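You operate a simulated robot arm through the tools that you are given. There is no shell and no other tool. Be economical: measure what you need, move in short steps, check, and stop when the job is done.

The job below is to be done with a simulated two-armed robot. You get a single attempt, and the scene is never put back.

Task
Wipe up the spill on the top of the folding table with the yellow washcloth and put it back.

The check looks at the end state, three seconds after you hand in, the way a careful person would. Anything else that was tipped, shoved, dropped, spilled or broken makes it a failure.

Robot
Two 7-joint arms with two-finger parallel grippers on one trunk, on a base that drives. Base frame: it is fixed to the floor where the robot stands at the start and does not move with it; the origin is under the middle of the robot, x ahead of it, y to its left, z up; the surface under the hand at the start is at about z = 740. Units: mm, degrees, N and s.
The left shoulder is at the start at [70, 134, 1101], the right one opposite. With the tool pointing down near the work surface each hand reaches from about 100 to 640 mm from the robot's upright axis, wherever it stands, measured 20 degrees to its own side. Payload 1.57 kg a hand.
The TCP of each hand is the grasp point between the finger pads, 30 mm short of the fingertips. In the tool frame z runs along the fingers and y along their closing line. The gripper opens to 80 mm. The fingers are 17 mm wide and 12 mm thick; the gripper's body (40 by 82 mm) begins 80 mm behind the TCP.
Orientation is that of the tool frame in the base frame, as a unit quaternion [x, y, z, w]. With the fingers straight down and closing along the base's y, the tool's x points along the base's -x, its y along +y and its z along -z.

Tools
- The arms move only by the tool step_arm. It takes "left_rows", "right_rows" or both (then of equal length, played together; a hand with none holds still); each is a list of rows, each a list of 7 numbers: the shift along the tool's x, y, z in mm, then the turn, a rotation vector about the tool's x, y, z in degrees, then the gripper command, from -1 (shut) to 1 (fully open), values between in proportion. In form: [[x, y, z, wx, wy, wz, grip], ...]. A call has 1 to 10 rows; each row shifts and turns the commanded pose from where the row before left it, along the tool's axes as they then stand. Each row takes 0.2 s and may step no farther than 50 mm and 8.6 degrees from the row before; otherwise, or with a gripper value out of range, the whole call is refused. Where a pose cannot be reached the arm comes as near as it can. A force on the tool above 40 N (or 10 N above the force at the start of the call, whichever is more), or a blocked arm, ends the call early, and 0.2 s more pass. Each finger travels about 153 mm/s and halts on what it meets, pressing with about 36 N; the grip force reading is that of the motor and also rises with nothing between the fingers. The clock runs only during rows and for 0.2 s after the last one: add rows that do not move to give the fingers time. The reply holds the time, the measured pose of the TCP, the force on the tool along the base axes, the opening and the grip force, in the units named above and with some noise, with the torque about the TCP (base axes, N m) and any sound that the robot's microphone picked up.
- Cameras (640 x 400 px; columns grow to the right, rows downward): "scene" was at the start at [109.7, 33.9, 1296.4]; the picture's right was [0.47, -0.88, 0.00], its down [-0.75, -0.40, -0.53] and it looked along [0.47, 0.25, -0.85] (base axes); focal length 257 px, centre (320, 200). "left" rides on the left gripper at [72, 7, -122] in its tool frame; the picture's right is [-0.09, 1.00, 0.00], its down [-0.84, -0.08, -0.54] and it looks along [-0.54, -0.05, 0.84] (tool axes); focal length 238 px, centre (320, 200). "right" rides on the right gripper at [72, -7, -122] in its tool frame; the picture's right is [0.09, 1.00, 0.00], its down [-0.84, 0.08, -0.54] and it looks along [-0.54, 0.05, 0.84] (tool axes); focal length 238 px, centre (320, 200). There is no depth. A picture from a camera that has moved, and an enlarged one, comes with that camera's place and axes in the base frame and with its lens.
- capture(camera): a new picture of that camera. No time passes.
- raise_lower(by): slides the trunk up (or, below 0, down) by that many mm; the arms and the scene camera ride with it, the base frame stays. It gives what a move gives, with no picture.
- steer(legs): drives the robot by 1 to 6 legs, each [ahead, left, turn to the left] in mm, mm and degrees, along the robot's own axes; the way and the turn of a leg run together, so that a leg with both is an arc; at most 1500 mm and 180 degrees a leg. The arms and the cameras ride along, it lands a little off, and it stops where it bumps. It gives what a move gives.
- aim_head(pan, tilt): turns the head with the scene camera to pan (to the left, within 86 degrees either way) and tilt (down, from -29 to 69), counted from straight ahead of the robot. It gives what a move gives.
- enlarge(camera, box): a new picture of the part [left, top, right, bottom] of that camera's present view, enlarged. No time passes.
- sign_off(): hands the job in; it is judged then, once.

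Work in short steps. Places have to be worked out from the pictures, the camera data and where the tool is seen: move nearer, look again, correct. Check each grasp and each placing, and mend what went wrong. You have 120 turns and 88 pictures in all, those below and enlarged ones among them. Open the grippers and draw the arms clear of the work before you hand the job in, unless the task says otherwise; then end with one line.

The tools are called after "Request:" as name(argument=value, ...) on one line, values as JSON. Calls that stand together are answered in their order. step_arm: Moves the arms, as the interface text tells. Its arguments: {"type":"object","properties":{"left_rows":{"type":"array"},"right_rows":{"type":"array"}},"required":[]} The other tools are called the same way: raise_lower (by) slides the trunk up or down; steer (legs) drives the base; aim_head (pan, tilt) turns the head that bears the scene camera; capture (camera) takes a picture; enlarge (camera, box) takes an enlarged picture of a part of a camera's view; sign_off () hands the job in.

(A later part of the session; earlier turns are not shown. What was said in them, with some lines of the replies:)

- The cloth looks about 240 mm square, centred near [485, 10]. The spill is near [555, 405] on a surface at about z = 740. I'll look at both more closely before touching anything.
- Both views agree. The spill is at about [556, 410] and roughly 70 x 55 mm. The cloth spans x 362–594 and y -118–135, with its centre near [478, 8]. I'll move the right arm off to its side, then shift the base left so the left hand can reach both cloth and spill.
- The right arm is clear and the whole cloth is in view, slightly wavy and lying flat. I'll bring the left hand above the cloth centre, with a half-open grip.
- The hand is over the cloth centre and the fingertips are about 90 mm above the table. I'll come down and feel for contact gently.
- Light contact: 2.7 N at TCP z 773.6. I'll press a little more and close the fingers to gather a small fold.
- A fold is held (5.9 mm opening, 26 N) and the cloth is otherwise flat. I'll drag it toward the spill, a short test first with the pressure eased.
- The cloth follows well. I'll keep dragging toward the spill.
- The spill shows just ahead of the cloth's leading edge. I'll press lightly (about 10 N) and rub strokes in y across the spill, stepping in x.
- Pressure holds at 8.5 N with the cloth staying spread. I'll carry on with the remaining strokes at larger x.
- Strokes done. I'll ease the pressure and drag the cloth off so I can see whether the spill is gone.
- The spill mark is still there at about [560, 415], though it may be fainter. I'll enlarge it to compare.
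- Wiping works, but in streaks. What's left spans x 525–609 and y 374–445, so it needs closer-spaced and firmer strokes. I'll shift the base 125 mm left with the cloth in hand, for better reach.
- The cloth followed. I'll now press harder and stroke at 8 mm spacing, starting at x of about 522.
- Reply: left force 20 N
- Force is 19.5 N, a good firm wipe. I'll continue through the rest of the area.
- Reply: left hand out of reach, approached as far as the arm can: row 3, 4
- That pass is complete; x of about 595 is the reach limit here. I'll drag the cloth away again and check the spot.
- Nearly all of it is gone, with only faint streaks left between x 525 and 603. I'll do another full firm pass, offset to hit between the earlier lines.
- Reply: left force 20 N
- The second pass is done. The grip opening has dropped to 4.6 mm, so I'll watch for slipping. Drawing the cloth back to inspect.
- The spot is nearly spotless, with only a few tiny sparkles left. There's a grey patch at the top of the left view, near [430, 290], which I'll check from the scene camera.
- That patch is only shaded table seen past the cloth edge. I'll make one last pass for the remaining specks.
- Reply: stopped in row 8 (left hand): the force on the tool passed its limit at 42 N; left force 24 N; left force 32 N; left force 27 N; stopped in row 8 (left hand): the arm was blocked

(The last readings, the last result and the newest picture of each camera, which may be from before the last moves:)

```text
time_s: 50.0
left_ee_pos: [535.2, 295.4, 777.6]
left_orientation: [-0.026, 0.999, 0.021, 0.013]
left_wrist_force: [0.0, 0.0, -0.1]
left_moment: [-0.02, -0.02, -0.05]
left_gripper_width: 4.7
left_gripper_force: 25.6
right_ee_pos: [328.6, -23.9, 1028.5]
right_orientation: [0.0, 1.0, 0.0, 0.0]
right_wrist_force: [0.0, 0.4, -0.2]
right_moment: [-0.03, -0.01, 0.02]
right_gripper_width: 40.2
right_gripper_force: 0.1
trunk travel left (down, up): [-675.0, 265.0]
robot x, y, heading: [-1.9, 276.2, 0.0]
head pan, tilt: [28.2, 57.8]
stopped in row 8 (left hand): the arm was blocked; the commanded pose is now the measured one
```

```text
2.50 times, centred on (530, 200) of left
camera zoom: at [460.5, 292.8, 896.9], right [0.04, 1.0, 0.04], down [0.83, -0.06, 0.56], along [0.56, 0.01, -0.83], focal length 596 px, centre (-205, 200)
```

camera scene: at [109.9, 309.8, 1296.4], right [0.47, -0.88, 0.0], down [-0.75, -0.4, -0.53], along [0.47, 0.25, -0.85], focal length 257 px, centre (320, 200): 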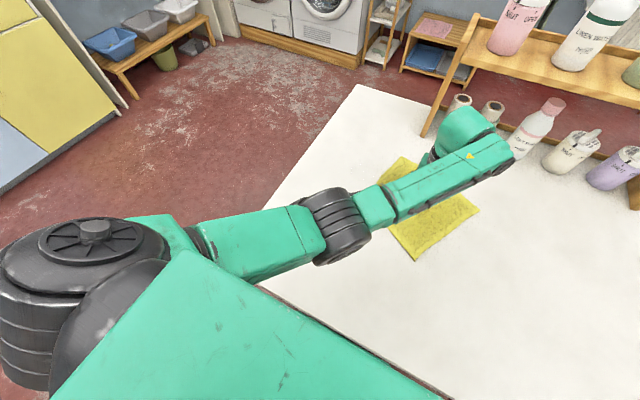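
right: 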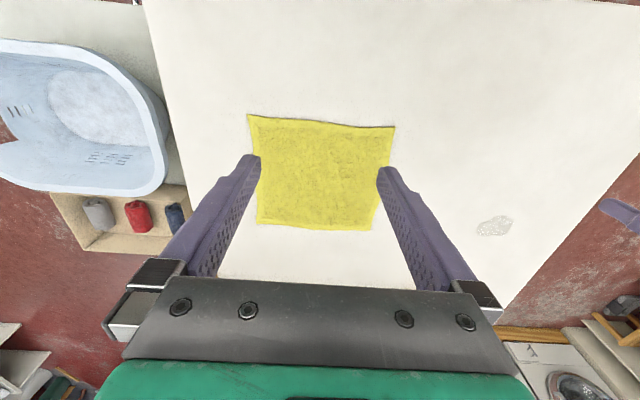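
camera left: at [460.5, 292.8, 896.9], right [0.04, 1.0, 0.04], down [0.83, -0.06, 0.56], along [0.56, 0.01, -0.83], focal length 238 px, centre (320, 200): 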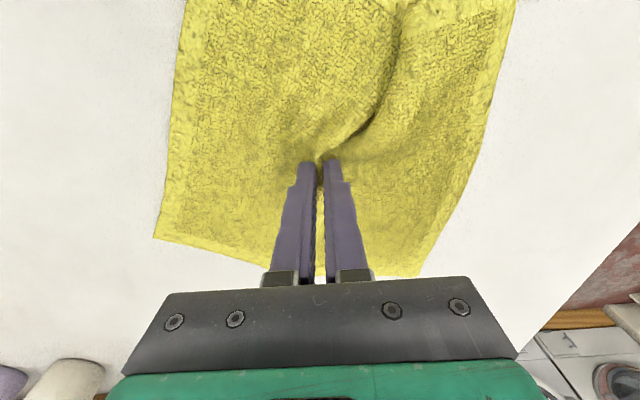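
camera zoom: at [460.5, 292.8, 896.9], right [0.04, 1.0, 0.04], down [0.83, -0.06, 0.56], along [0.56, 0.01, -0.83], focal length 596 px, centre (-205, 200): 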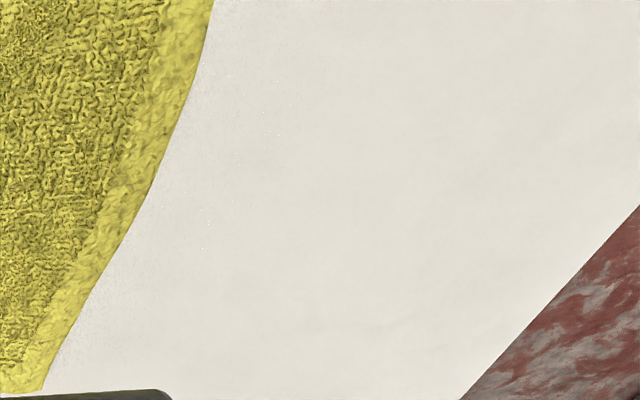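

The spot is clean now. The arm was blocked near a joint limit, so I'll drive the base back right to bring the cloth home.

Request:
steer(legs=[[0, -140, 0], [0, -120, 0]])

Request:
capture(camera="left")

Request:
capture(camera="scene")

```text
time_s: 52.2
left_ee_pos: [534.0, 34.8, 775.3]
left_orientation: [-0.025, 0.999, 0.02, 0.013]
left_wrist_force: [-0.4, 0.5, -0.2]
left_moment: [-0.05, 0.0, -0.01]
left_gripper_width: 4.6
left_gripper_force: 24.9
right_ee_pos: [327.2, -285.1, 1029.0]
right_orientation: [0.0, 1.0, 0.0, 0.0]
right_wrist_force: [0.7, 0.9, -0.3]
right_moment: [0.0, 0.02, -0.01]
right_gripper_width: 39.9
right_gripper_force: 0.0
trunk travel left (down, up): [-675.0, 265.0]
robot x, y, heading: [-1.9, 19.2, -0.2]
head pan, tilt: [28.2, 57.8]
```

```text
58 pictures are left
camera left: at [459.6, 32.5, 895.7], right [0.04, 1.0, 0.04], down [0.83, -0.06, 0.56], along [0.56, 0.01, -0.83], focal length 238 px, centre (320, 200)
```

left: 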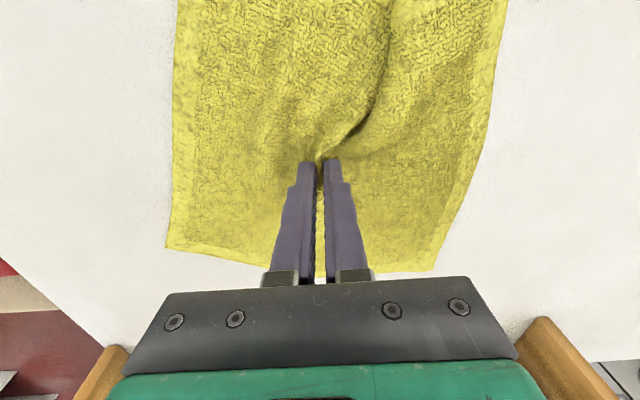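

```text
57 pictures are left
camera scene: at [109.4, 50.6, 1296.4], right [0.47, -0.88, 0.0], down [-0.75, -0.4, -0.53], along [0.47, 0.25, -0.85], focal length 257 px, centre (320, 200)
```

scene: 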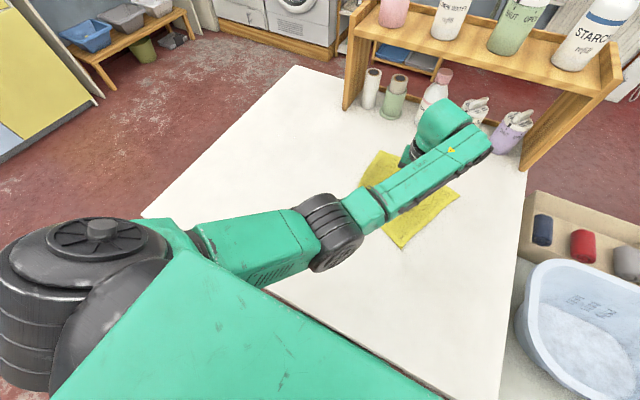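

The cloth is now at about [534, 35], still spread with a fold ridge. I'll pull it about 56 mm back in x and 26 mm right in y.

Request:
step_arm(left_rows=[[15, -5, 0, 0, 0, 0, -1], [15, -7, 0, 0, 0, 0, -1], [15, -7, 0, 0, 0, 0, -1], [11, -6, 0, 0, 0, 0, -1], [0, 0, 0, 0, 0, 0, -1]])

Request:
capture(camera="left")

```text
time_s: 53.6
left_ee_pos: [506.6, 74.2, 775.2]
left_orientation: [-0.065, 0.995, 0.072, 0.034]
left_wrist_force: [-2.5, -0.9, 8.5]
left_moment: [-0.06, 0.06, 0.03]
left_gripper_width: 4.6
left_gripper_force: 25.1
right_ee_pos: [328.4, -285.4, 1028.5]
right_orientation: [0.001, 1.0, 0.001, 0.001]
right_wrist_force: [-0.1, 0.4, 0.4]
right_moment: [-0.01, 0.02, -0.02]
right_gripper_width: 40.0
right_gripper_force: 0.0
trunk travel left (down, up): [-675.0, 265.0]
robot x, y, heading: [-1.9, 15.3, -0.1]
head pan, tilt: [28.2, 57.8]
stopped in row 5 (left hand): the arm was blocked; the commanded pose is now the measured one
```

```text
56 pictures are left
camera left: at [428.0, 52.8, 889.8], right [-0.04, 0.99, 0.14], down [0.81, -0.05, 0.59], along [0.59, 0.14, -0.79], focal length 238 px, centre (320, 200)
```

left: 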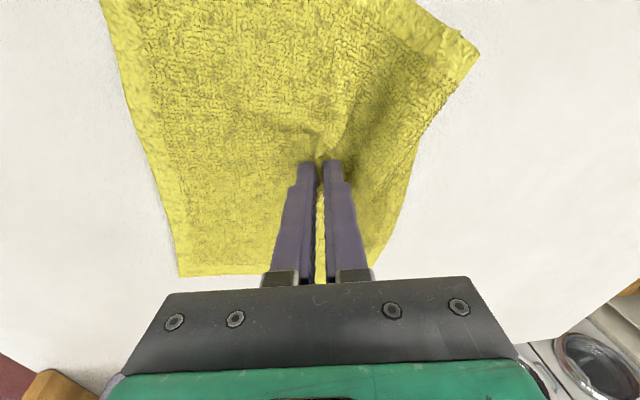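

The left arm is at a joint limit, and the hand has tilted about 8° and crept to [507, 74]. The grip still holds, so I'll use the base to take the cloth the rest of the way.

Request:
steer(legs=[[-29, -66, 0]])

Request:
capture(camera="left")

```text
time_s: 54.6
left_ee_pos: [476.7, 7.9, 773.0]
left_orientation: [-0.065, 0.995, 0.072, 0.033]
left_wrist_force: [0.8, 0.8, 8.6]
left_moment: [-0.03, -0.01, -0.03]
left_gripper_width: 4.7
left_gripper_force: 24.9
right_ee_pos: [296.6, -351.9, 1028.4]
right_orientation: [0.001, 1.0, 0.0, 0.001]
right_wrist_force: [0.3, -0.7, -0.4]
right_moment: [0.04, -0.01, -0.02]
right_gripper_width: 40.1
right_gripper_force: 0.0
trunk travel left (down, up): [-675.0, 265.0]
robot x, y, heading: [-26.1, -50.1, -0.1]
head pan, tilt: [28.2, 57.8]
```

```text
55 pictures are left
camera left: at [397.9, -12.9, 889.5], right [-0.04, 0.99, 0.15], down [0.81, -0.05, 0.59], along [0.59, 0.14, -0.79], focal length 238 px, centre (320, 200)
```

left: 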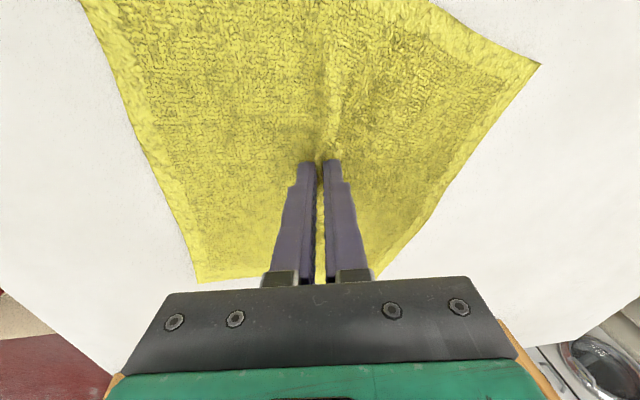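

The hand is at [477, 8], the original grasp point. I'll open it with light contact, which helps spread the fold, then lift away.

Request:
step_arm(left_rows=[[0, 0, 0, 0, 0, 0, -0.6], [0, 0, 0, 0, 0, 0, -0.2], [0, 0, 0, 0, 0, 0, 0.1], [0, 0, 0, 0, 0, 0, 0.1], [0, 0, -20, 0, 0, 0, 0.1], [0, 0, -40, 0, 0, 0, 0.1], [0, 0, -40, 0, 0, 0, 0.1], [0, 0, -40, 0, 0, 0, 0.1]])

Request:
capture(camera="left")

Request:
capture(camera="scene")

```text
time_s: 56.4
left_ee_pos: [511.8, -11.1, 880.5]
left_orientation: [-0.071, 0.994, 0.078, 0.033]
left_wrist_force: [-0.2, 0.5, 0.1]
left_moment: [-0.04, -0.02, -0.01]
left_gripper_width: 44.0
left_gripper_force: 0.1
left hand out of reach, approached as far as the arm can: row 7, 8
right_ee_pos: [298.4, -352.6, 1029.0]
right_orientation: [0.001, 1.0, 0.001, 0.0]
right_wrist_force: [-0.1, -0.7, 0.4]
right_moment: [0.01, -0.01, 0.02]
right_gripper_width: 39.9
right_gripper_force: 0.0
trunk travel left (down, up): [-675.0, 265.0]
robot x, y, heading: [-27.6, -47.4, 0.1]
head pan, tilt: [28.2, 57.8]
```

```text
54 pictures are left
camera left: at [433.0, -34.1, 995.5], right [-0.05, 0.99, 0.16], down [0.81, -0.05, 0.59], along [0.59, 0.16, -0.79], focal length 238 px, centre (320, 200)
```

left: 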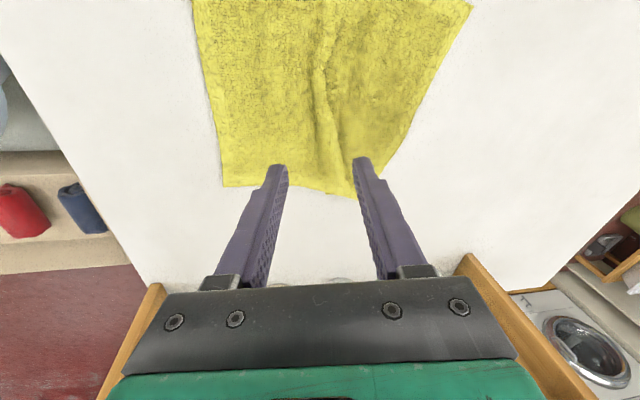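

```text
53 pictures are left
camera scene: at [79.8, -16.9, 1296.4], right [0.47, -0.88, 0.0], down [-0.75, -0.4, -0.53], along [0.47, 0.25, -0.85], focal length 257 px, centre (320, 200)
```

scene: 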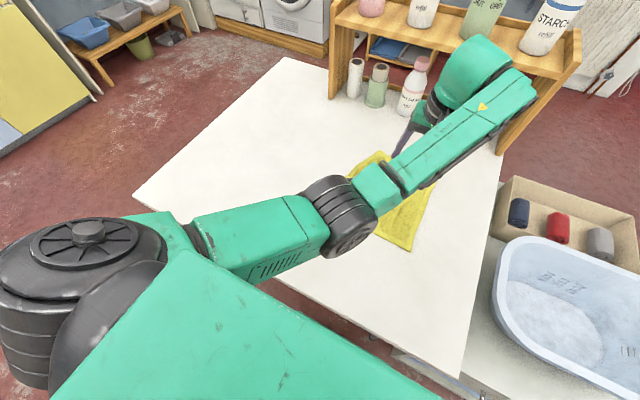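

The cloth is released near its place with a ridge left in it. I'll swing the left hand back out to the left for a clear view.

Request:
step_arm(left_rows=[[8, 45, 0, 0, 0, 0, 0.1], [8, 45, 0, 0, 0, 0, 0.1], [8, 45, 0, 0, 0, 0, 0.1], [8, 45, 0, 0, 0, 0, 0.1], [8, 45, 0, 0, 0, 0, 0.1], [8, 45, 0, 0, 0, 0, 0.1], [8, 45, 0, 0, 0, 0, 0.1], [8, 45, 0, 0, 0, 0, 0.1]])

Request:
aim_head(pan=10, tilt=50)

Request:
capture(camera="scene")

```text
time_s: 58.2
left_ee_pos: [429.8, 329.9, 903.7]
left_orientation: [-0.064, 0.995, 0.071, 0.033]
left_wrist_force: [-0.1, -0.3, 0.3]
left_moment: [-0.02, -0.01, -0.02]
left_gripper_width: 44.4
left_gripper_force: 0.1
left hand out of reach, approached as far as the arm can: row 1, 2, 3
right_ee_pos: [298.1, -350.6, 1029.2]
right_orientation: [0.002, 1.0, 0.0, -0.001]
right_wrist_force: [0.1, -0.7, -0.2]
right_moment: [-0.01, 0.03, -0.01]
right_gripper_width: 40.1
right_gripper_force: 0.1
trunk travel left (down, up): [-675.0, 265.0]
robot x, y, heading: [-27.1, -50.3, -0.0]
head pan, tilt: [28.2, 57.8]
```

```text
time_s: 59.0
left_ee_pos: [429.8, 329.9, 903.9]
left_orientation: [-0.064, 0.995, 0.072, 0.034]
left_wrist_force: [0.2, -0.2, -0.2]
left_moment: [0.0, 0.03, 0.03]
left_gripper_width: 44.1
left_gripper_force: 0.1
right_ee_pos: [299.2, -350.2, 1028.3]
right_orientation: [0.001, 1.0, 0.0, 0.0]
right_wrist_force: [0.0, 0.5, 0.3]
right_moment: [0.0, 0.03, 0.01]
right_gripper_width: 40.0
right_gripper_force: 0.1
trunk travel left (down, up): [-675.0, 265.0]
robot x, y, heading: [-30.4, -53.0, -0.2]
head pan, tilt: [10.0, 50.0]
```

```text
52 pictures are left
camera scene: at [95.0, -35.0, 1306.3], right [0.17, -0.98, 0.0], down [-0.75, -0.13, -0.64], along [0.63, 0.11, -0.77], focal length 257 px, centre (320, 200)
```

scene: 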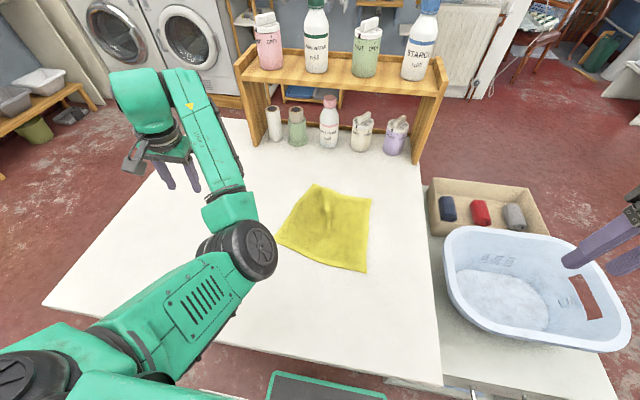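

All the bottles are standing. The cloth centre is about [489, 2], within about 12 mm of home, but the cloth is rotated roughly 10° and has a small ridge. I'll tidy it: drive forward to the original x, straighten the hand, and look from above.

Request:
steer(legs=[[28, 0, 0]])

Request:
step_arm(left_rows=[[0, 0, 0, 4, 1.9, 3.7, 0], [0, 0, 0, 4, 1.9, 3.7, -0.5], [0, 0, 0, 0, 0, 0, -0.8], [0, 0, 0, 0, 0, 0, -0.8]])

Request:
enlarge(camera="scene", box=[230, 140, 420, 300])

```text
time_s: 59.8
left_ee_pos: [455.4, 330.4, 905.2]
left_orientation: [-0.065, 0.995, 0.071, 0.034]
left_wrist_force: [-0.6, 0.9, 0.0]
left_moment: [0.03, -0.05, -0.01]
left_gripper_width: 43.9
left_gripper_force: 0.1
right_ee_pos: [323.9, -349.6, 1030.5]
right_orientation: [0.001, 1.0, 0.001, 0.002]
right_wrist_force: [-0.2, -0.2, 0.9]
right_moment: [0.05, -0.04, -0.03]
right_gripper_width: 40.2
right_gripper_force: 0.0
trunk travel left (down, up): [-675.0, 265.0]
robot x, y, heading: [-2.9, -49.9, -0.3]
head pan, tilt: [10.0, 50.0]
```

```text
time_s: 60.8
left_ee_pos: [457.5, 329.5, 904.5]
left_orientation: [0.0, 1.0, 0.003, 0.001]
left_wrist_force: [1.0, 0.6, 0.4]
left_moment: [-0.01, -0.03, -0.04]
left_gripper_width: 8.2
left_gripper_force: 0.0
right_ee_pos: [325.9, -351.1, 1029.1]
right_orientation: [0.001, 1.0, 0.0, 0.0]
right_wrist_force: [-0.2, -0.1, -0.1]
right_moment: [0.01, 0.01, 0.03]
right_gripper_width: 39.9
right_gripper_force: 0.1
trunk travel left (down, up): [-675.0, 265.0]
robot x, y, heading: [-6.1, -52.7, 0.5]
head pan, tilt: [10.0, 50.0]
```

```text
2.50 times, centred on (325, 220) of scene
camera zoom: at [122.3, -34.9, 1306.4], right [0.17, -0.99, 0.0], down [-0.75, -0.13, -0.64], along [0.63, 0.11, -0.77], focal length 642 px, centre (308, 150)
```

zoom: 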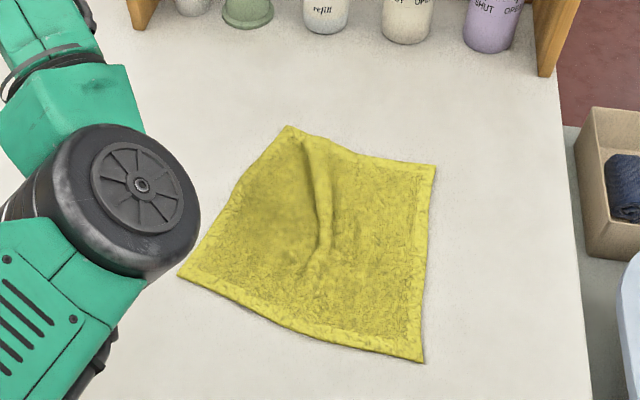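

Only the left side is off: the far-left corner is at about [616, 73] and should be near [593, 136], and the near-left one is at [404, 142] and should be near [362, 134]. I'll press fingertips near the far-left corner and slide it outward, which also takes out the ridge.

Request:
step_arm(left_rows=[[-20, -36, 0, 0, 0, 0, -0.8], [-20, -36, 0, 0, 0, 0, -0.8], [-20, -36, 0, 0, 0, 0, -0.8], [-20, -36, 0, 0, 0, 0, -0.8], [-20, -36, 0, 0, 0, 0, -0.8], [-20, -36, 0, 0, 0, 0, -0.8], [-18, -36, 0, 0, 0, 0, -0.8], [0, 0, 40, 0, 0, 0, -0.8], [0, 0, 40, 0, 0, 0, -0.8], [0, 0, 0, 0, 0, 0, -0.8]])

Request:
capture(camera="left")

```text
time_s: 63.0
left_ee_pos: [598.0, 78.9, 822.9]
left_orientation: [-0.001, 1.0, 0.003, 0.001]
left_wrist_force: [-0.1, 0.2, -0.7]
left_moment: [-0.01, -0.02, 0.01]
left_gripper_width: 8.3
left_gripper_force: 0.1
right_ee_pos: [325.4, -351.8, 1029.3]
right_orientation: [0.001, 1.0, 0.0, -0.001]
right_wrist_force: [0.5, 0.2, -0.8]
right_moment: [-0.01, 0.01, 0.0]
right_gripper_width: 39.8
right_gripper_force: 0.1
trunk travel left (down, up): [-675.0, 265.0]
robot x, y, heading: [-4.2, -47.1, 0.0]
head pan, tilt: [10.0, 50.0]
```

```text
50 pictures are left
camera left: at [525.9, 84.0, 944.9], right [0.09, 1.0, 0.01], down [0.84, -0.08, 0.54], along [0.54, -0.04, -0.84], focal length 238 px, centre (320, 200)
```

left: 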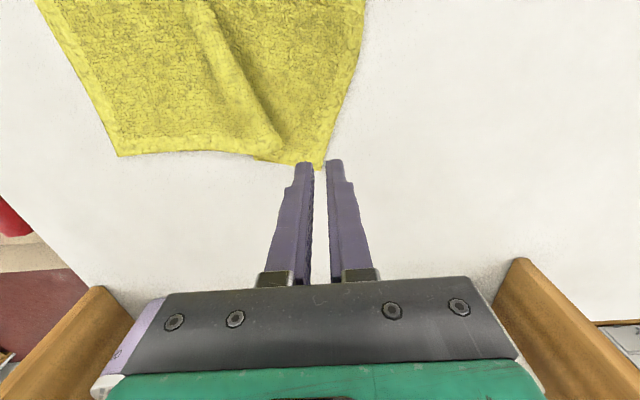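

The corner is at about [622, 80], so fingertip contact at about [592, 68] will be on the cloth. I'll descend and slide it.

Request:
step_arm(left_rows=[[6, -11, 20, 0, 0, 0, -0.8], [0, 0, 25, 0, 0, 0, -0.8], [0, 0, 6, 0, 0, 0, -0.8], [0, 0, 3, 0, 0, 0, -0.8], [4, 11, 0, 0, 0, 0, -0.8], [5, 11, 0, 0, 0, 0, -0.8], [5, 11, 0, 0, 0, 0, -0.8], [5, 11, 0, 0, 0, 0, -0.8], [4, 11, 0, 0, 0, 0, -0.8]])

Request:
capture(camera="left")

```text
time_s: 65.0
left_ee_pos: [566.1, 121.6, 772.9]
left_orientation: [-0.001, 1.0, 0.003, 0.003]
left_wrist_force: [3.0, -5.4, 25.9]
left_moment: [-0.22, -0.07, -0.02]
left_gripper_width: 8.2
left_gripper_force: 0.2
right_ee_pos: [322.2, -352.5, 1030.4]
right_orientation: [0.0, 1.0, 0.001, 0.001]
right_wrist_force: [0.4, 0.4, 0.8]
right_moment: [0.03, -0.01, 0.01]
right_gripper_width: 40.1
right_gripper_force: 0.1
trunk travel left (down, up): [-675.0, 265.0]
robot x, y, heading: [-1.4, -48.5, 0.0]
head pan, tilt: [10.0, 50.0]
```

```text
49 pictures are left
camera left: at [493.7, 126.9, 893.5], right [0.09, 1.0, 0.01], down [0.83, -0.08, 0.55], along [0.55, -0.04, -0.84], focal length 238 px, centre (320, 200)
```

left: 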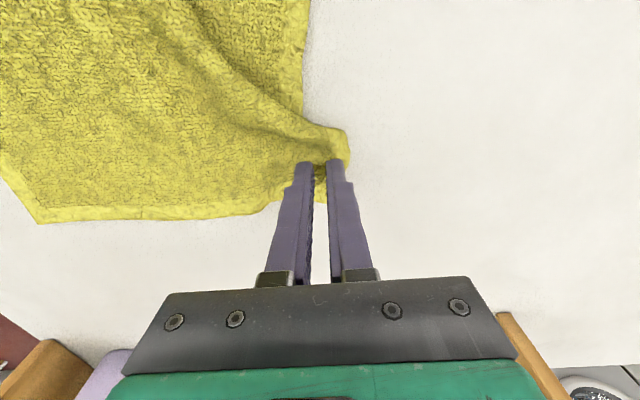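

It slid nicely and the ridge has opened out. I'll push the corner a little outward (+x, +y), lift, and look.

Request:
step_arm(left_rows=[[-7, 2, 0, 0, 0, 0, -0.8], [-7, 2, 0, 0, 0, 0, -0.8], [0, 0, -20, 0, 0, 0, -0.8], [0, 0, -40, 0, 0, 0, -0.8], [0, 0, -30, 0, 0, 0, -0.8], [0, 45, 0, 0, 0, 0, -0.8], [0, 45, 0, 0, 0, 0, -0.8], [0, 45, 0, 0, 0, 0, -0.8]])

Request:
enlarge(camera="scene", box=[230, 140, 420, 300])

```text
time_s: 66.8
left_ee_pos: [582.1, 263.3, 861.9]
left_orientation: [0.0, 1.0, 0.002, 0.0]
left_wrist_force: [-0.9, -0.1, -0.7]
left_moment: [-0.03, -0.04, 0.01]
left_gripper_width: 8.1
left_gripper_force: 0.1
right_ee_pos: [326.6, -349.8, 1030.3]
right_orientation: [0.001, 1.0, 0.0, -0.001]
right_wrist_force: [0.5, 0.3, -0.5]
right_moment: [0.02, 0.01, 0.01]
right_gripper_width: 40.3
right_gripper_force: 0.1
trunk travel left (down, up): [-675.0, 265.0]
robot x, y, heading: [0.9, -46.1, -0.1]
head pan, tilt: [10.0, 50.0]
```

```text
2.50 times, centred on (325, 220) of scene
camera zoom: at [123.0, -33.6, 1306.3], right [0.17, -0.99, 0.0], down [-0.75, -0.13, -0.64], along [0.63, 0.11, -0.77], focal length 642 px, centre (308, 150)
```

zoom: 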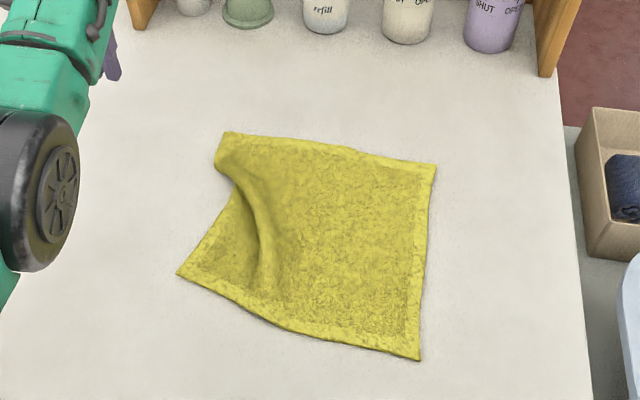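

The far-left corner is home at about [597, 145]. Next is the near-left corner: I'll press at about [418, 127] and slide it roughly 42 mm toward the robot.

Request:
step_arm(left_rows=[[41, 0, 0, 0, 0, 0, -0.8], [41, 0, 0, 0, 0, 0, -0.8], [41, -45, 0, 0, 0, 0, -0.8], [41, -45, 0, 0, 0, 0, -0.8], [0, -46, 0, 0, 0, 0, -0.8], [0, 0, 40, 0, 0, 0, -0.8], [0, 0, 0, 0, 0, 0, -0.8]])

Request:
capture(camera="left")

```text
refused: row 3 steps farther than a row can; nothing moved
```

```text
47 pictures are left
camera left: at [510.4, 269.0, 982.5], right [0.09, 1.0, 0.0], down [0.84, -0.08, 0.54], along [0.54, -0.05, -0.84], focal length 238 px, centre (320, 200)
```

left: 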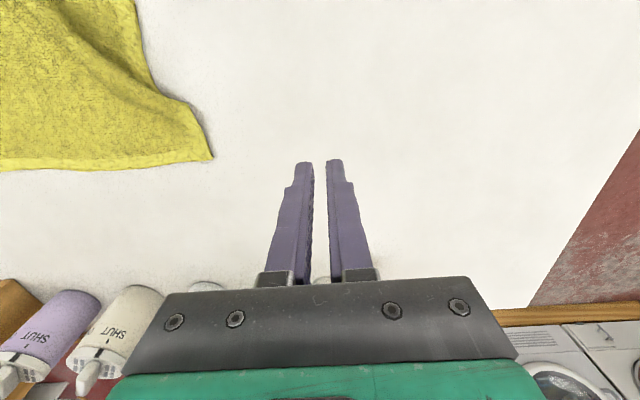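

The call was refused because one row was over the step limit. I'll split that move up.

Request:
step_arm(left_rows=[[41, 0, 0, 0, 0, 0, -0.8], [41, 0, 0, 0, 0, 0, -0.8], [41, 0, 0, 0, 0, 0, -0.8], [41, 0, 0, 0, 0, 0, -0.8], [0, -45, 0, 0, 0, 0, -0.8], [0, -45, 0, 0, 0, 0, -0.8], [0, -46, 0, 0, 0, 0, -0.8], [0, 0, 40, 0, 0, 0, -0.8], [0, 0, 0, 0, 0, 0, -0.8]])

Request:
capture(camera="left")

```text
time_s: 69.0
left_ee_pos: [473.0, 207.9, 786.3]
left_orientation: [-0.027, 0.999, 0.04, 0.015]
left_wrist_force: [-0.1, -0.4, 0.0]
left_moment: [-0.03, -0.02, -0.01]
left_gripper_width: 7.8
left_gripper_force: 0.0
left hand out of reach, approached as far as the arm can: row 4, 5, 6, 7
right_ee_pos: [327.1, -351.0, 1028.8]
right_orientation: [0.001, 1.0, 0.0, 0.0]
right_wrist_force: [-0.4, -0.1, 1.1]
right_moment: [0.0, -0.05, 0.04]
right_gripper_width: 40.0
right_gripper_force: 0.0
trunk travel left (down, up): [-675.0, 265.0]
robot x, y, heading: [-3.0, -49.6, -0.1]
head pan, tilt: [10.0, 50.0]
stopped in row 9 (left hand): the arm was blocked; the commanded pose is now the measured one
```

```text
46 pictures are left
camera left: at [398.1, 201.9, 905.4], right [0.04, 1.0, 0.08], down [0.82, -0.08, 0.56], along [0.56, 0.05, -0.82], focal length 238 px, centre (320, 200)
```

left: 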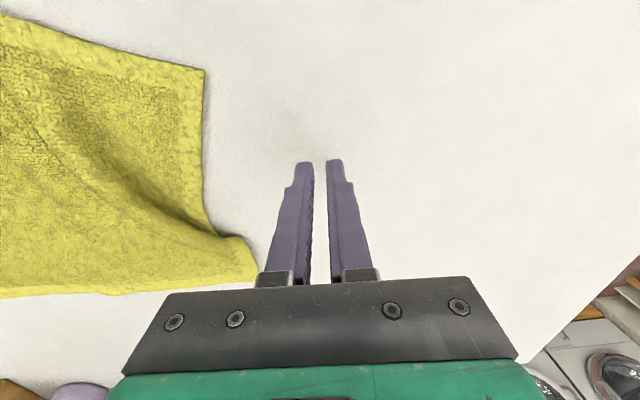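

The left arm keeps reaching a joint limit close in, so I'll use the right hand for this corner. I'll raise the left hand clear and drive the base left by 280 mm.

Request:
step_arm(left_rows=[[0, 0, -40, 0, 0, 0, -0.8], [-10, 30, -30, 0, 0, 0, -0.8], [-20, 40, 0, 0, 0, 0, -0.8], [-20, 40, 0, 0, 0, 0, -0.8], [0, 40, 0, 0, 0, 0, 0]])

Request:
steer(legs=[[0, 280, 0]])

Request:
capture(camera="right")

Request:
capture(camera="scene")

```text
time_s: 70.2
left_ee_pos: [513.7, 352.5, 866.1]
left_orientation: [-0.025, 0.999, 0.035, 0.013]
left_wrist_force: [-0.4, 1.1, -0.3]
left_moment: [-0.02, 0.0, 0.02]
left_gripper_width: 40.1
left_gripper_force: 0.1
right_ee_pos: [324.8, -350.1, 1030.5]
right_orientation: [0.001, 1.0, -0.001, -0.001]
right_wrist_force: [-0.4, 0.3, 0.4]
right_moment: [-0.02, -0.02, -0.03]
right_gripper_width: 39.8
right_gripper_force: 0.0
trunk travel left (down, up): [-675.0, 265.0]
robot x, y, heading: [-3.0, -50.9, -0.1]
head pan, tilt: [10.0, 50.0]
```

```text
time_s: 72.2
left_ee_pos: [516.9, 625.4, 866.9]
left_orientation: [-0.023, 0.999, 0.038, 0.014]
left_wrist_force: [0.2, 0.0, 0.7]
left_moment: [-0.04, 0.05, -0.01]
left_gripper_width: 39.8
left_gripper_force: 0.1
right_ee_pos: [325.7, -74.9, 1028.0]
right_orientation: [0.003, 1.0, 0.0, 0.0]
right_wrist_force: [0.4, 0.5, -0.2]
right_moment: [-0.02, -0.01, -0.03]
right_gripper_width: 39.8
right_gripper_force: 0.0
trunk travel left (down, up): [-675.0, 265.0]
robot x, y, heading: [-1.8, 224.7, -0.5]
head pan, tilt: [10.0, 50.0]
```

```text
45 pictures are left
camera right: at [253.8, -81.7, 1150.6], right [-0.08, 1.0, 0.0], down [0.84, 0.07, 0.54], along [0.54, 0.05, -0.84], focal length 238 px, centre (320, 200)
```

right: 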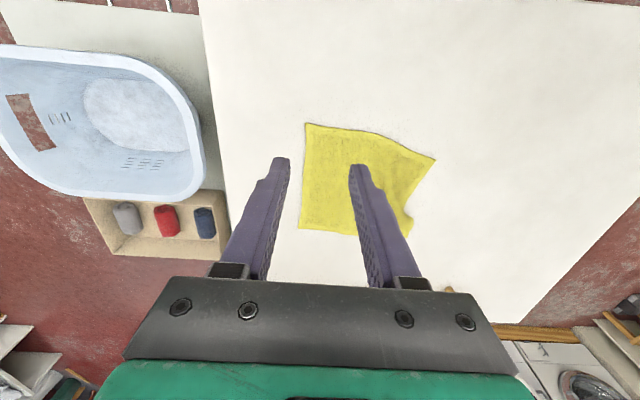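

```text
44 pictures are left
camera scene: at [124.1, 241.6, 1306.3], right [0.17, -0.99, 0.0], down [-0.76, -0.13, -0.64], along [0.63, 0.11, -0.77], focal length 257 px, centre (320, 200)
```

scene: 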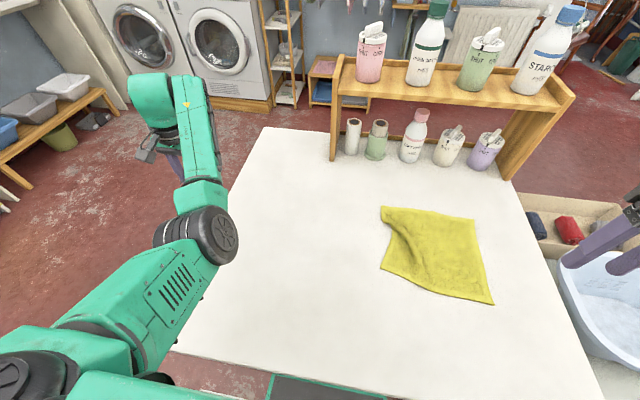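

The near-left corner reads about [410, 149]. I'll bring the right hand over about [421, 132], nearly closed, and stop above the cloth to check.

Request:
step_arm(right_rows=[[-19, 41, 0, 0, 0, 0, -0.8], [-19, 41, 0, 0, 0, 0, -0.8], [-19, 41, 0, 0, 0, 0, -0.8], [-19, 41, 0, 0, 0, 0, -0.8], [-19, 43, 0, 0, 0, 0, -0.8], [0, 0, 48, 0, 0, 0, -0.8], [0, 0, 48, 0, 0, 0, -0.8], [0, 0, 48, 0, 0, 0, -0.8], [0, 0, 48, 0, 0, 0, -0.8], [0, 0, 20, 0, 0, 0, -0.8]])

Request:
capture(camera="right")

```text
time_s: 74.4
left_ee_pos: [517.4, 625.8, 867.6]
left_orientation: [-0.022, 0.999, 0.037, 0.013]
left_wrist_force: [-0.1, 1.3, -0.6]
left_moment: [-0.02, -0.02, -0.04]
left_gripper_width: 39.9
left_gripper_force: 0.1
right_ee_pos: [422.0, 130.4, 817.1]
right_orientation: [0.004, 1.0, -0.001, 0.0]
right_wrist_force: [0.4, 0.6, 0.3]
right_moment: [0.01, 0.04, 0.02]
right_gripper_width: 8.0
right_gripper_force: 0.0
trunk travel left (down, up): [-675.0, 265.0]
robot x, y, heading: [2.0, 224.8, -0.4]
head pan, tilt: [10.0, 50.0]
```

```text
43 pictures are left
camera right: at [350.2, 124.0, 938.3], right [-0.08, 1.0, 0.0], down [0.84, 0.07, 0.54], along [0.54, 0.05, -0.84], focal length 238 px, centre (320, 200)
```

right: 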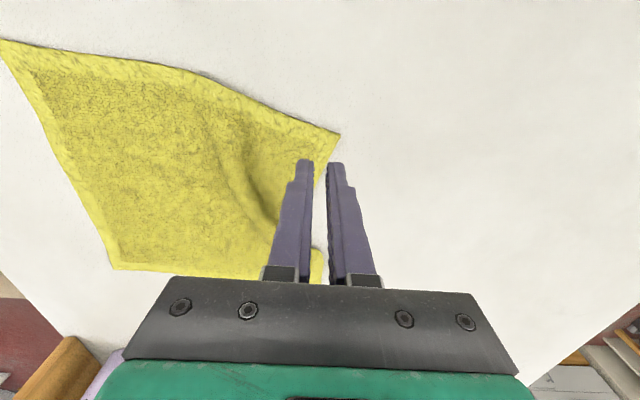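

The corner is at [410, 147]. I'll press at about [422, 124] and slide 44 mm toward the robot.

Request:
step_arm(right_rows=[[0, -6, 20, 0, 0, 0, -0.8], [0, 0, 20, 0, 0, 0, -0.8], [0, 0, 5, 0, 0, 0, -0.8], [11, 0, 0, 0, 0, 0, -0.8], [11, 0, 0, 0, 0, 0, -0.8], [11, 0, 0, 0, 0, 0, -0.8], [11, 0, 0, 0, 0, 0, -0.8], [0, 0, -20, 0, 0, 0, -0.8], [0, 0, -40, 0, 0, 0, -0.8]])

Request:
capture(camera="right")

Request:
capture(camera="scene")

```text
time_s: 76.4
left_ee_pos: [516.7, 626.4, 866.3]
left_orientation: [-0.022, 0.999, 0.037, 0.015]
left_wrist_force: [0.4, 1.0, 0.0]
left_moment: [0.0, 0.03, -0.02]
left_gripper_width: 40.0
left_gripper_force: 0.0
right_ee_pos: [376.8, 126.2, 833.0]
right_orientation: [0.004, 1.0, 0.0, 0.0]
right_wrist_force: [0.0, -0.3, 0.5]
right_moment: [0.03, 0.02, 0.0]
right_gripper_width: 8.1
right_gripper_force: 0.2
trunk travel left (down, up): [-675.0, 265.0]
robot x, y, heading: [-4.4, 228.2, -0.5]
head pan, tilt: [10.0, 50.0]
```

```text
42 pictures are left
camera right: at [304.6, 120.3, 954.2], right [-0.09, 1.0, 0.0], down [0.84, 0.07, 0.54], along [0.54, 0.05, -0.84], focal length 238 px, centre (320, 200)
```

right: 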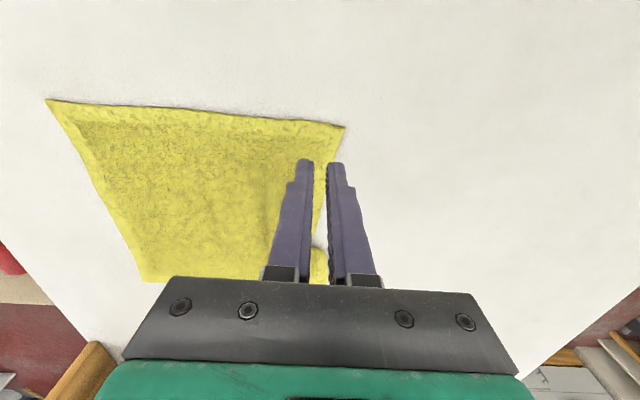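

```text
41 pictures are left
camera scene: at [123.3, 242.5, 1306.3], right [0.17, -0.99, 0.0], down [-0.76, -0.13, -0.64], along [0.63, 0.11, -0.77], focal length 257 px, centre (320, 200)
```

scene: 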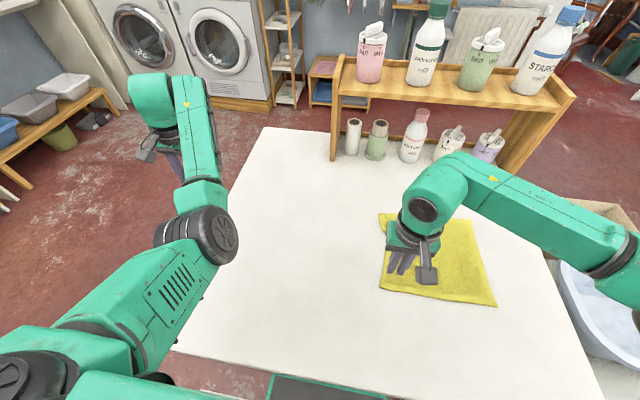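

The near-left corner is home now, at about [366, 147]. I'll lift the right hand and draw it back, then check the cloth and table.

Request:
step_arm(right_rows=[[0, 0, -45, 0, 0, 0, -0.8], [0, 0, -45, 0, 0, 0, 0], [0, 0, -45, 0, 0, 0, 1], [0, 0, -45, 0, 0, 0, 1], [10, -48, 0, 0, 0, 0, 1], [10, -48, 0, 0, 0, 0, 1], [10, -48, 0, 0, 0, 0, 1], [10, -48, 0, 0, 0, 0, 1], [10, -48, 0, 0, 0, 0, 1], [0, -30, 0, 0, 0, 0, 1]])

Request:
enlarge(camera="scene", box=[340, 180, 540, 330])

Request:
enlarge(camera="scene", box=[210, 130, 370, 250])

Request:
capture(camera="scene")

```text
time_s: 78.6
left_ee_pos: [517.4, 625.6, 866.2]
left_orientation: [-0.022, 0.999, 0.038, 0.015]
left_wrist_force: [-0.4, -0.2, -1.7]
left_moment: [0.0, 0.0, -0.04]
left_gripper_width: 39.9
left_gripper_force: 0.1
right_ee_pos: [326.3, -145.2, 1009.9]
right_orientation: [0.003, 1.0, 0.0, 0.0]
right_wrist_force: [-0.3, 0.1, 0.7]
right_moment: [-0.01, -0.02, -0.03]
right_gripper_width: 80.1
right_gripper_force: 0.1
trunk travel left (down, up): [-675.0, 265.0]
robot x, y, heading: [-3.0, 228.1, -0.3]
head pan, tilt: [10.0, 50.0]
```

```text
2.67 times, centred on (440, 255) of scene
camera zoom: at [124.2, 241.6, 1306.3], right [0.17, -0.99, 0.0], down [-0.76, -0.13, -0.64], along [0.63, 0.11, -0.77], focal length 684 px, centre (0, 53)
```

zoom: 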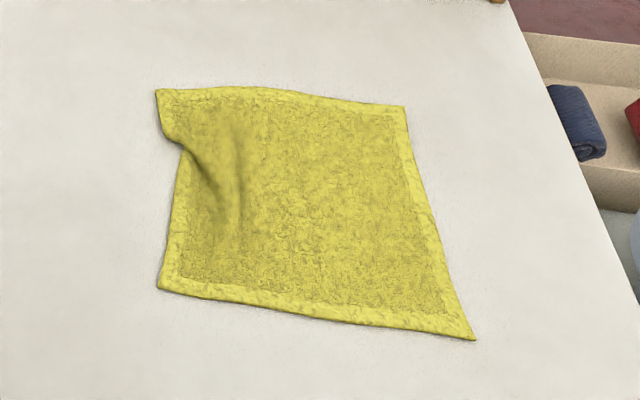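

```text
3.33 times, centred on (290, 190) of scene
camera zoom: at [124.2, 241.6, 1306.3], right [0.17, -0.99, 0.0], down [-0.76, -0.13, -0.64], along [0.63, 0.11, -0.77], focal length 856 px, centre (420, 233)
```

zoom: 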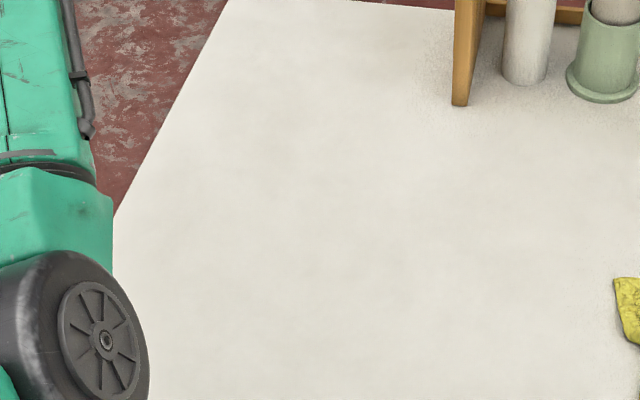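

```text
38 pictures are left
camera scene: at [124.2, 241.6, 1306.3], right [0.17, -0.99, 0.0], down [-0.76, -0.13, -0.64], along [0.63, 0.11, -0.77], focal length 257 px, centre (320, 200)
```

scene: 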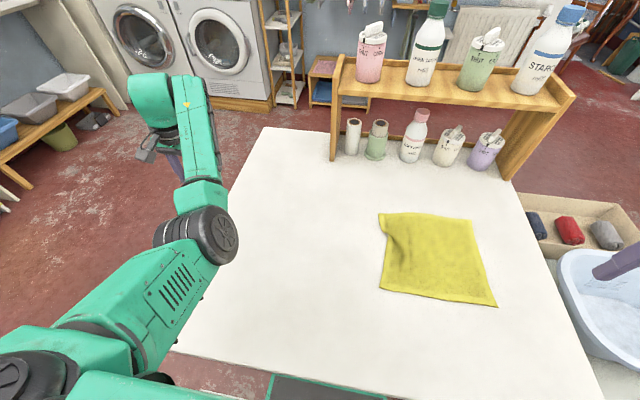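

The cloth is flat and back in place, the table is clean, and everything else is standing. I'll open the left gripper and take a last close look at the wiped spot.

Request:
step_arm(left_rows=[[0, 0, -40, 0, 0, 0, 1], [0, 0, 0, 0, 0, 0, 1], [0, 0, 0, 0, 0, 0, 1]])

Request:
enlarge(camera="scene", box=[240, 170, 320, 230])

Request:
capture(camera="left")

```text
time_s: 79.4
left_ee_pos: [514.2, 620.8, 905.9]
left_orientation: [-0.022, 0.999, 0.037, 0.014]
left_wrist_force: [0.5, 0.8, 0.3]
left_moment: [0.01, 0.0, 0.01]
left_gripper_width: 80.2
left_gripper_force: 0.2
right_ee_pos: [326.2, -144.2, 1011.5]
right_orientation: [0.003, 1.0, 0.0, 0.0]
right_wrist_force: [-0.5, 0.2, -0.2]
right_moment: [0.03, -0.03, 0.01]
right_gripper_width: 79.8
right_gripper_force: 0.1
trunk travel left (down, up): [-675.0, 265.0]
robot x, y, heading: [0.3, 229.2, -0.3]
head pan, tilt: [10.0, 50.0]
```

```text
6.67 times, centred on (280, 200) of scene
camera zoom: at [124.0, 242.4, 1306.4], right [0.17, -0.99, 0.0], down [-0.76, -0.13, -0.64], along [0.63, 0.11, -0.77], focal length 1711 px, centre (587, 200)
```

zoom: 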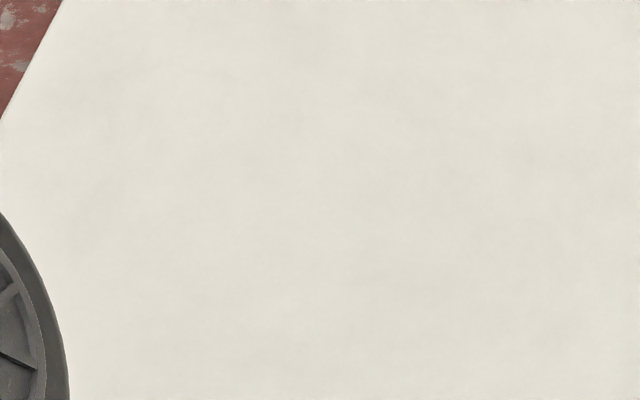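

```text
36 pictures are left
camera left: at [440.2, 615.6, 1026.2], right [0.05, 1.0, 0.08], down [0.83, -0.08, 0.56], along [0.56, 0.04, -0.83], focal length 238 px, centre (320, 200)
```

left: 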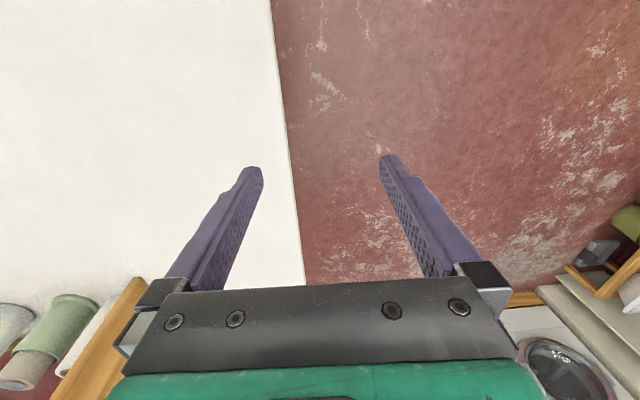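

The wiped spot is clean, both grippers are open, and both arms are clear, so I'm handing in.

Request:
sign_off()

```text
The job is handed in.
```

I wiped up the spill with the yellow washcloth and put the cloth back where it was, almost flat apart from a slight crease by its far-left corner; nothing else looked moved or tipped in the last pictures.
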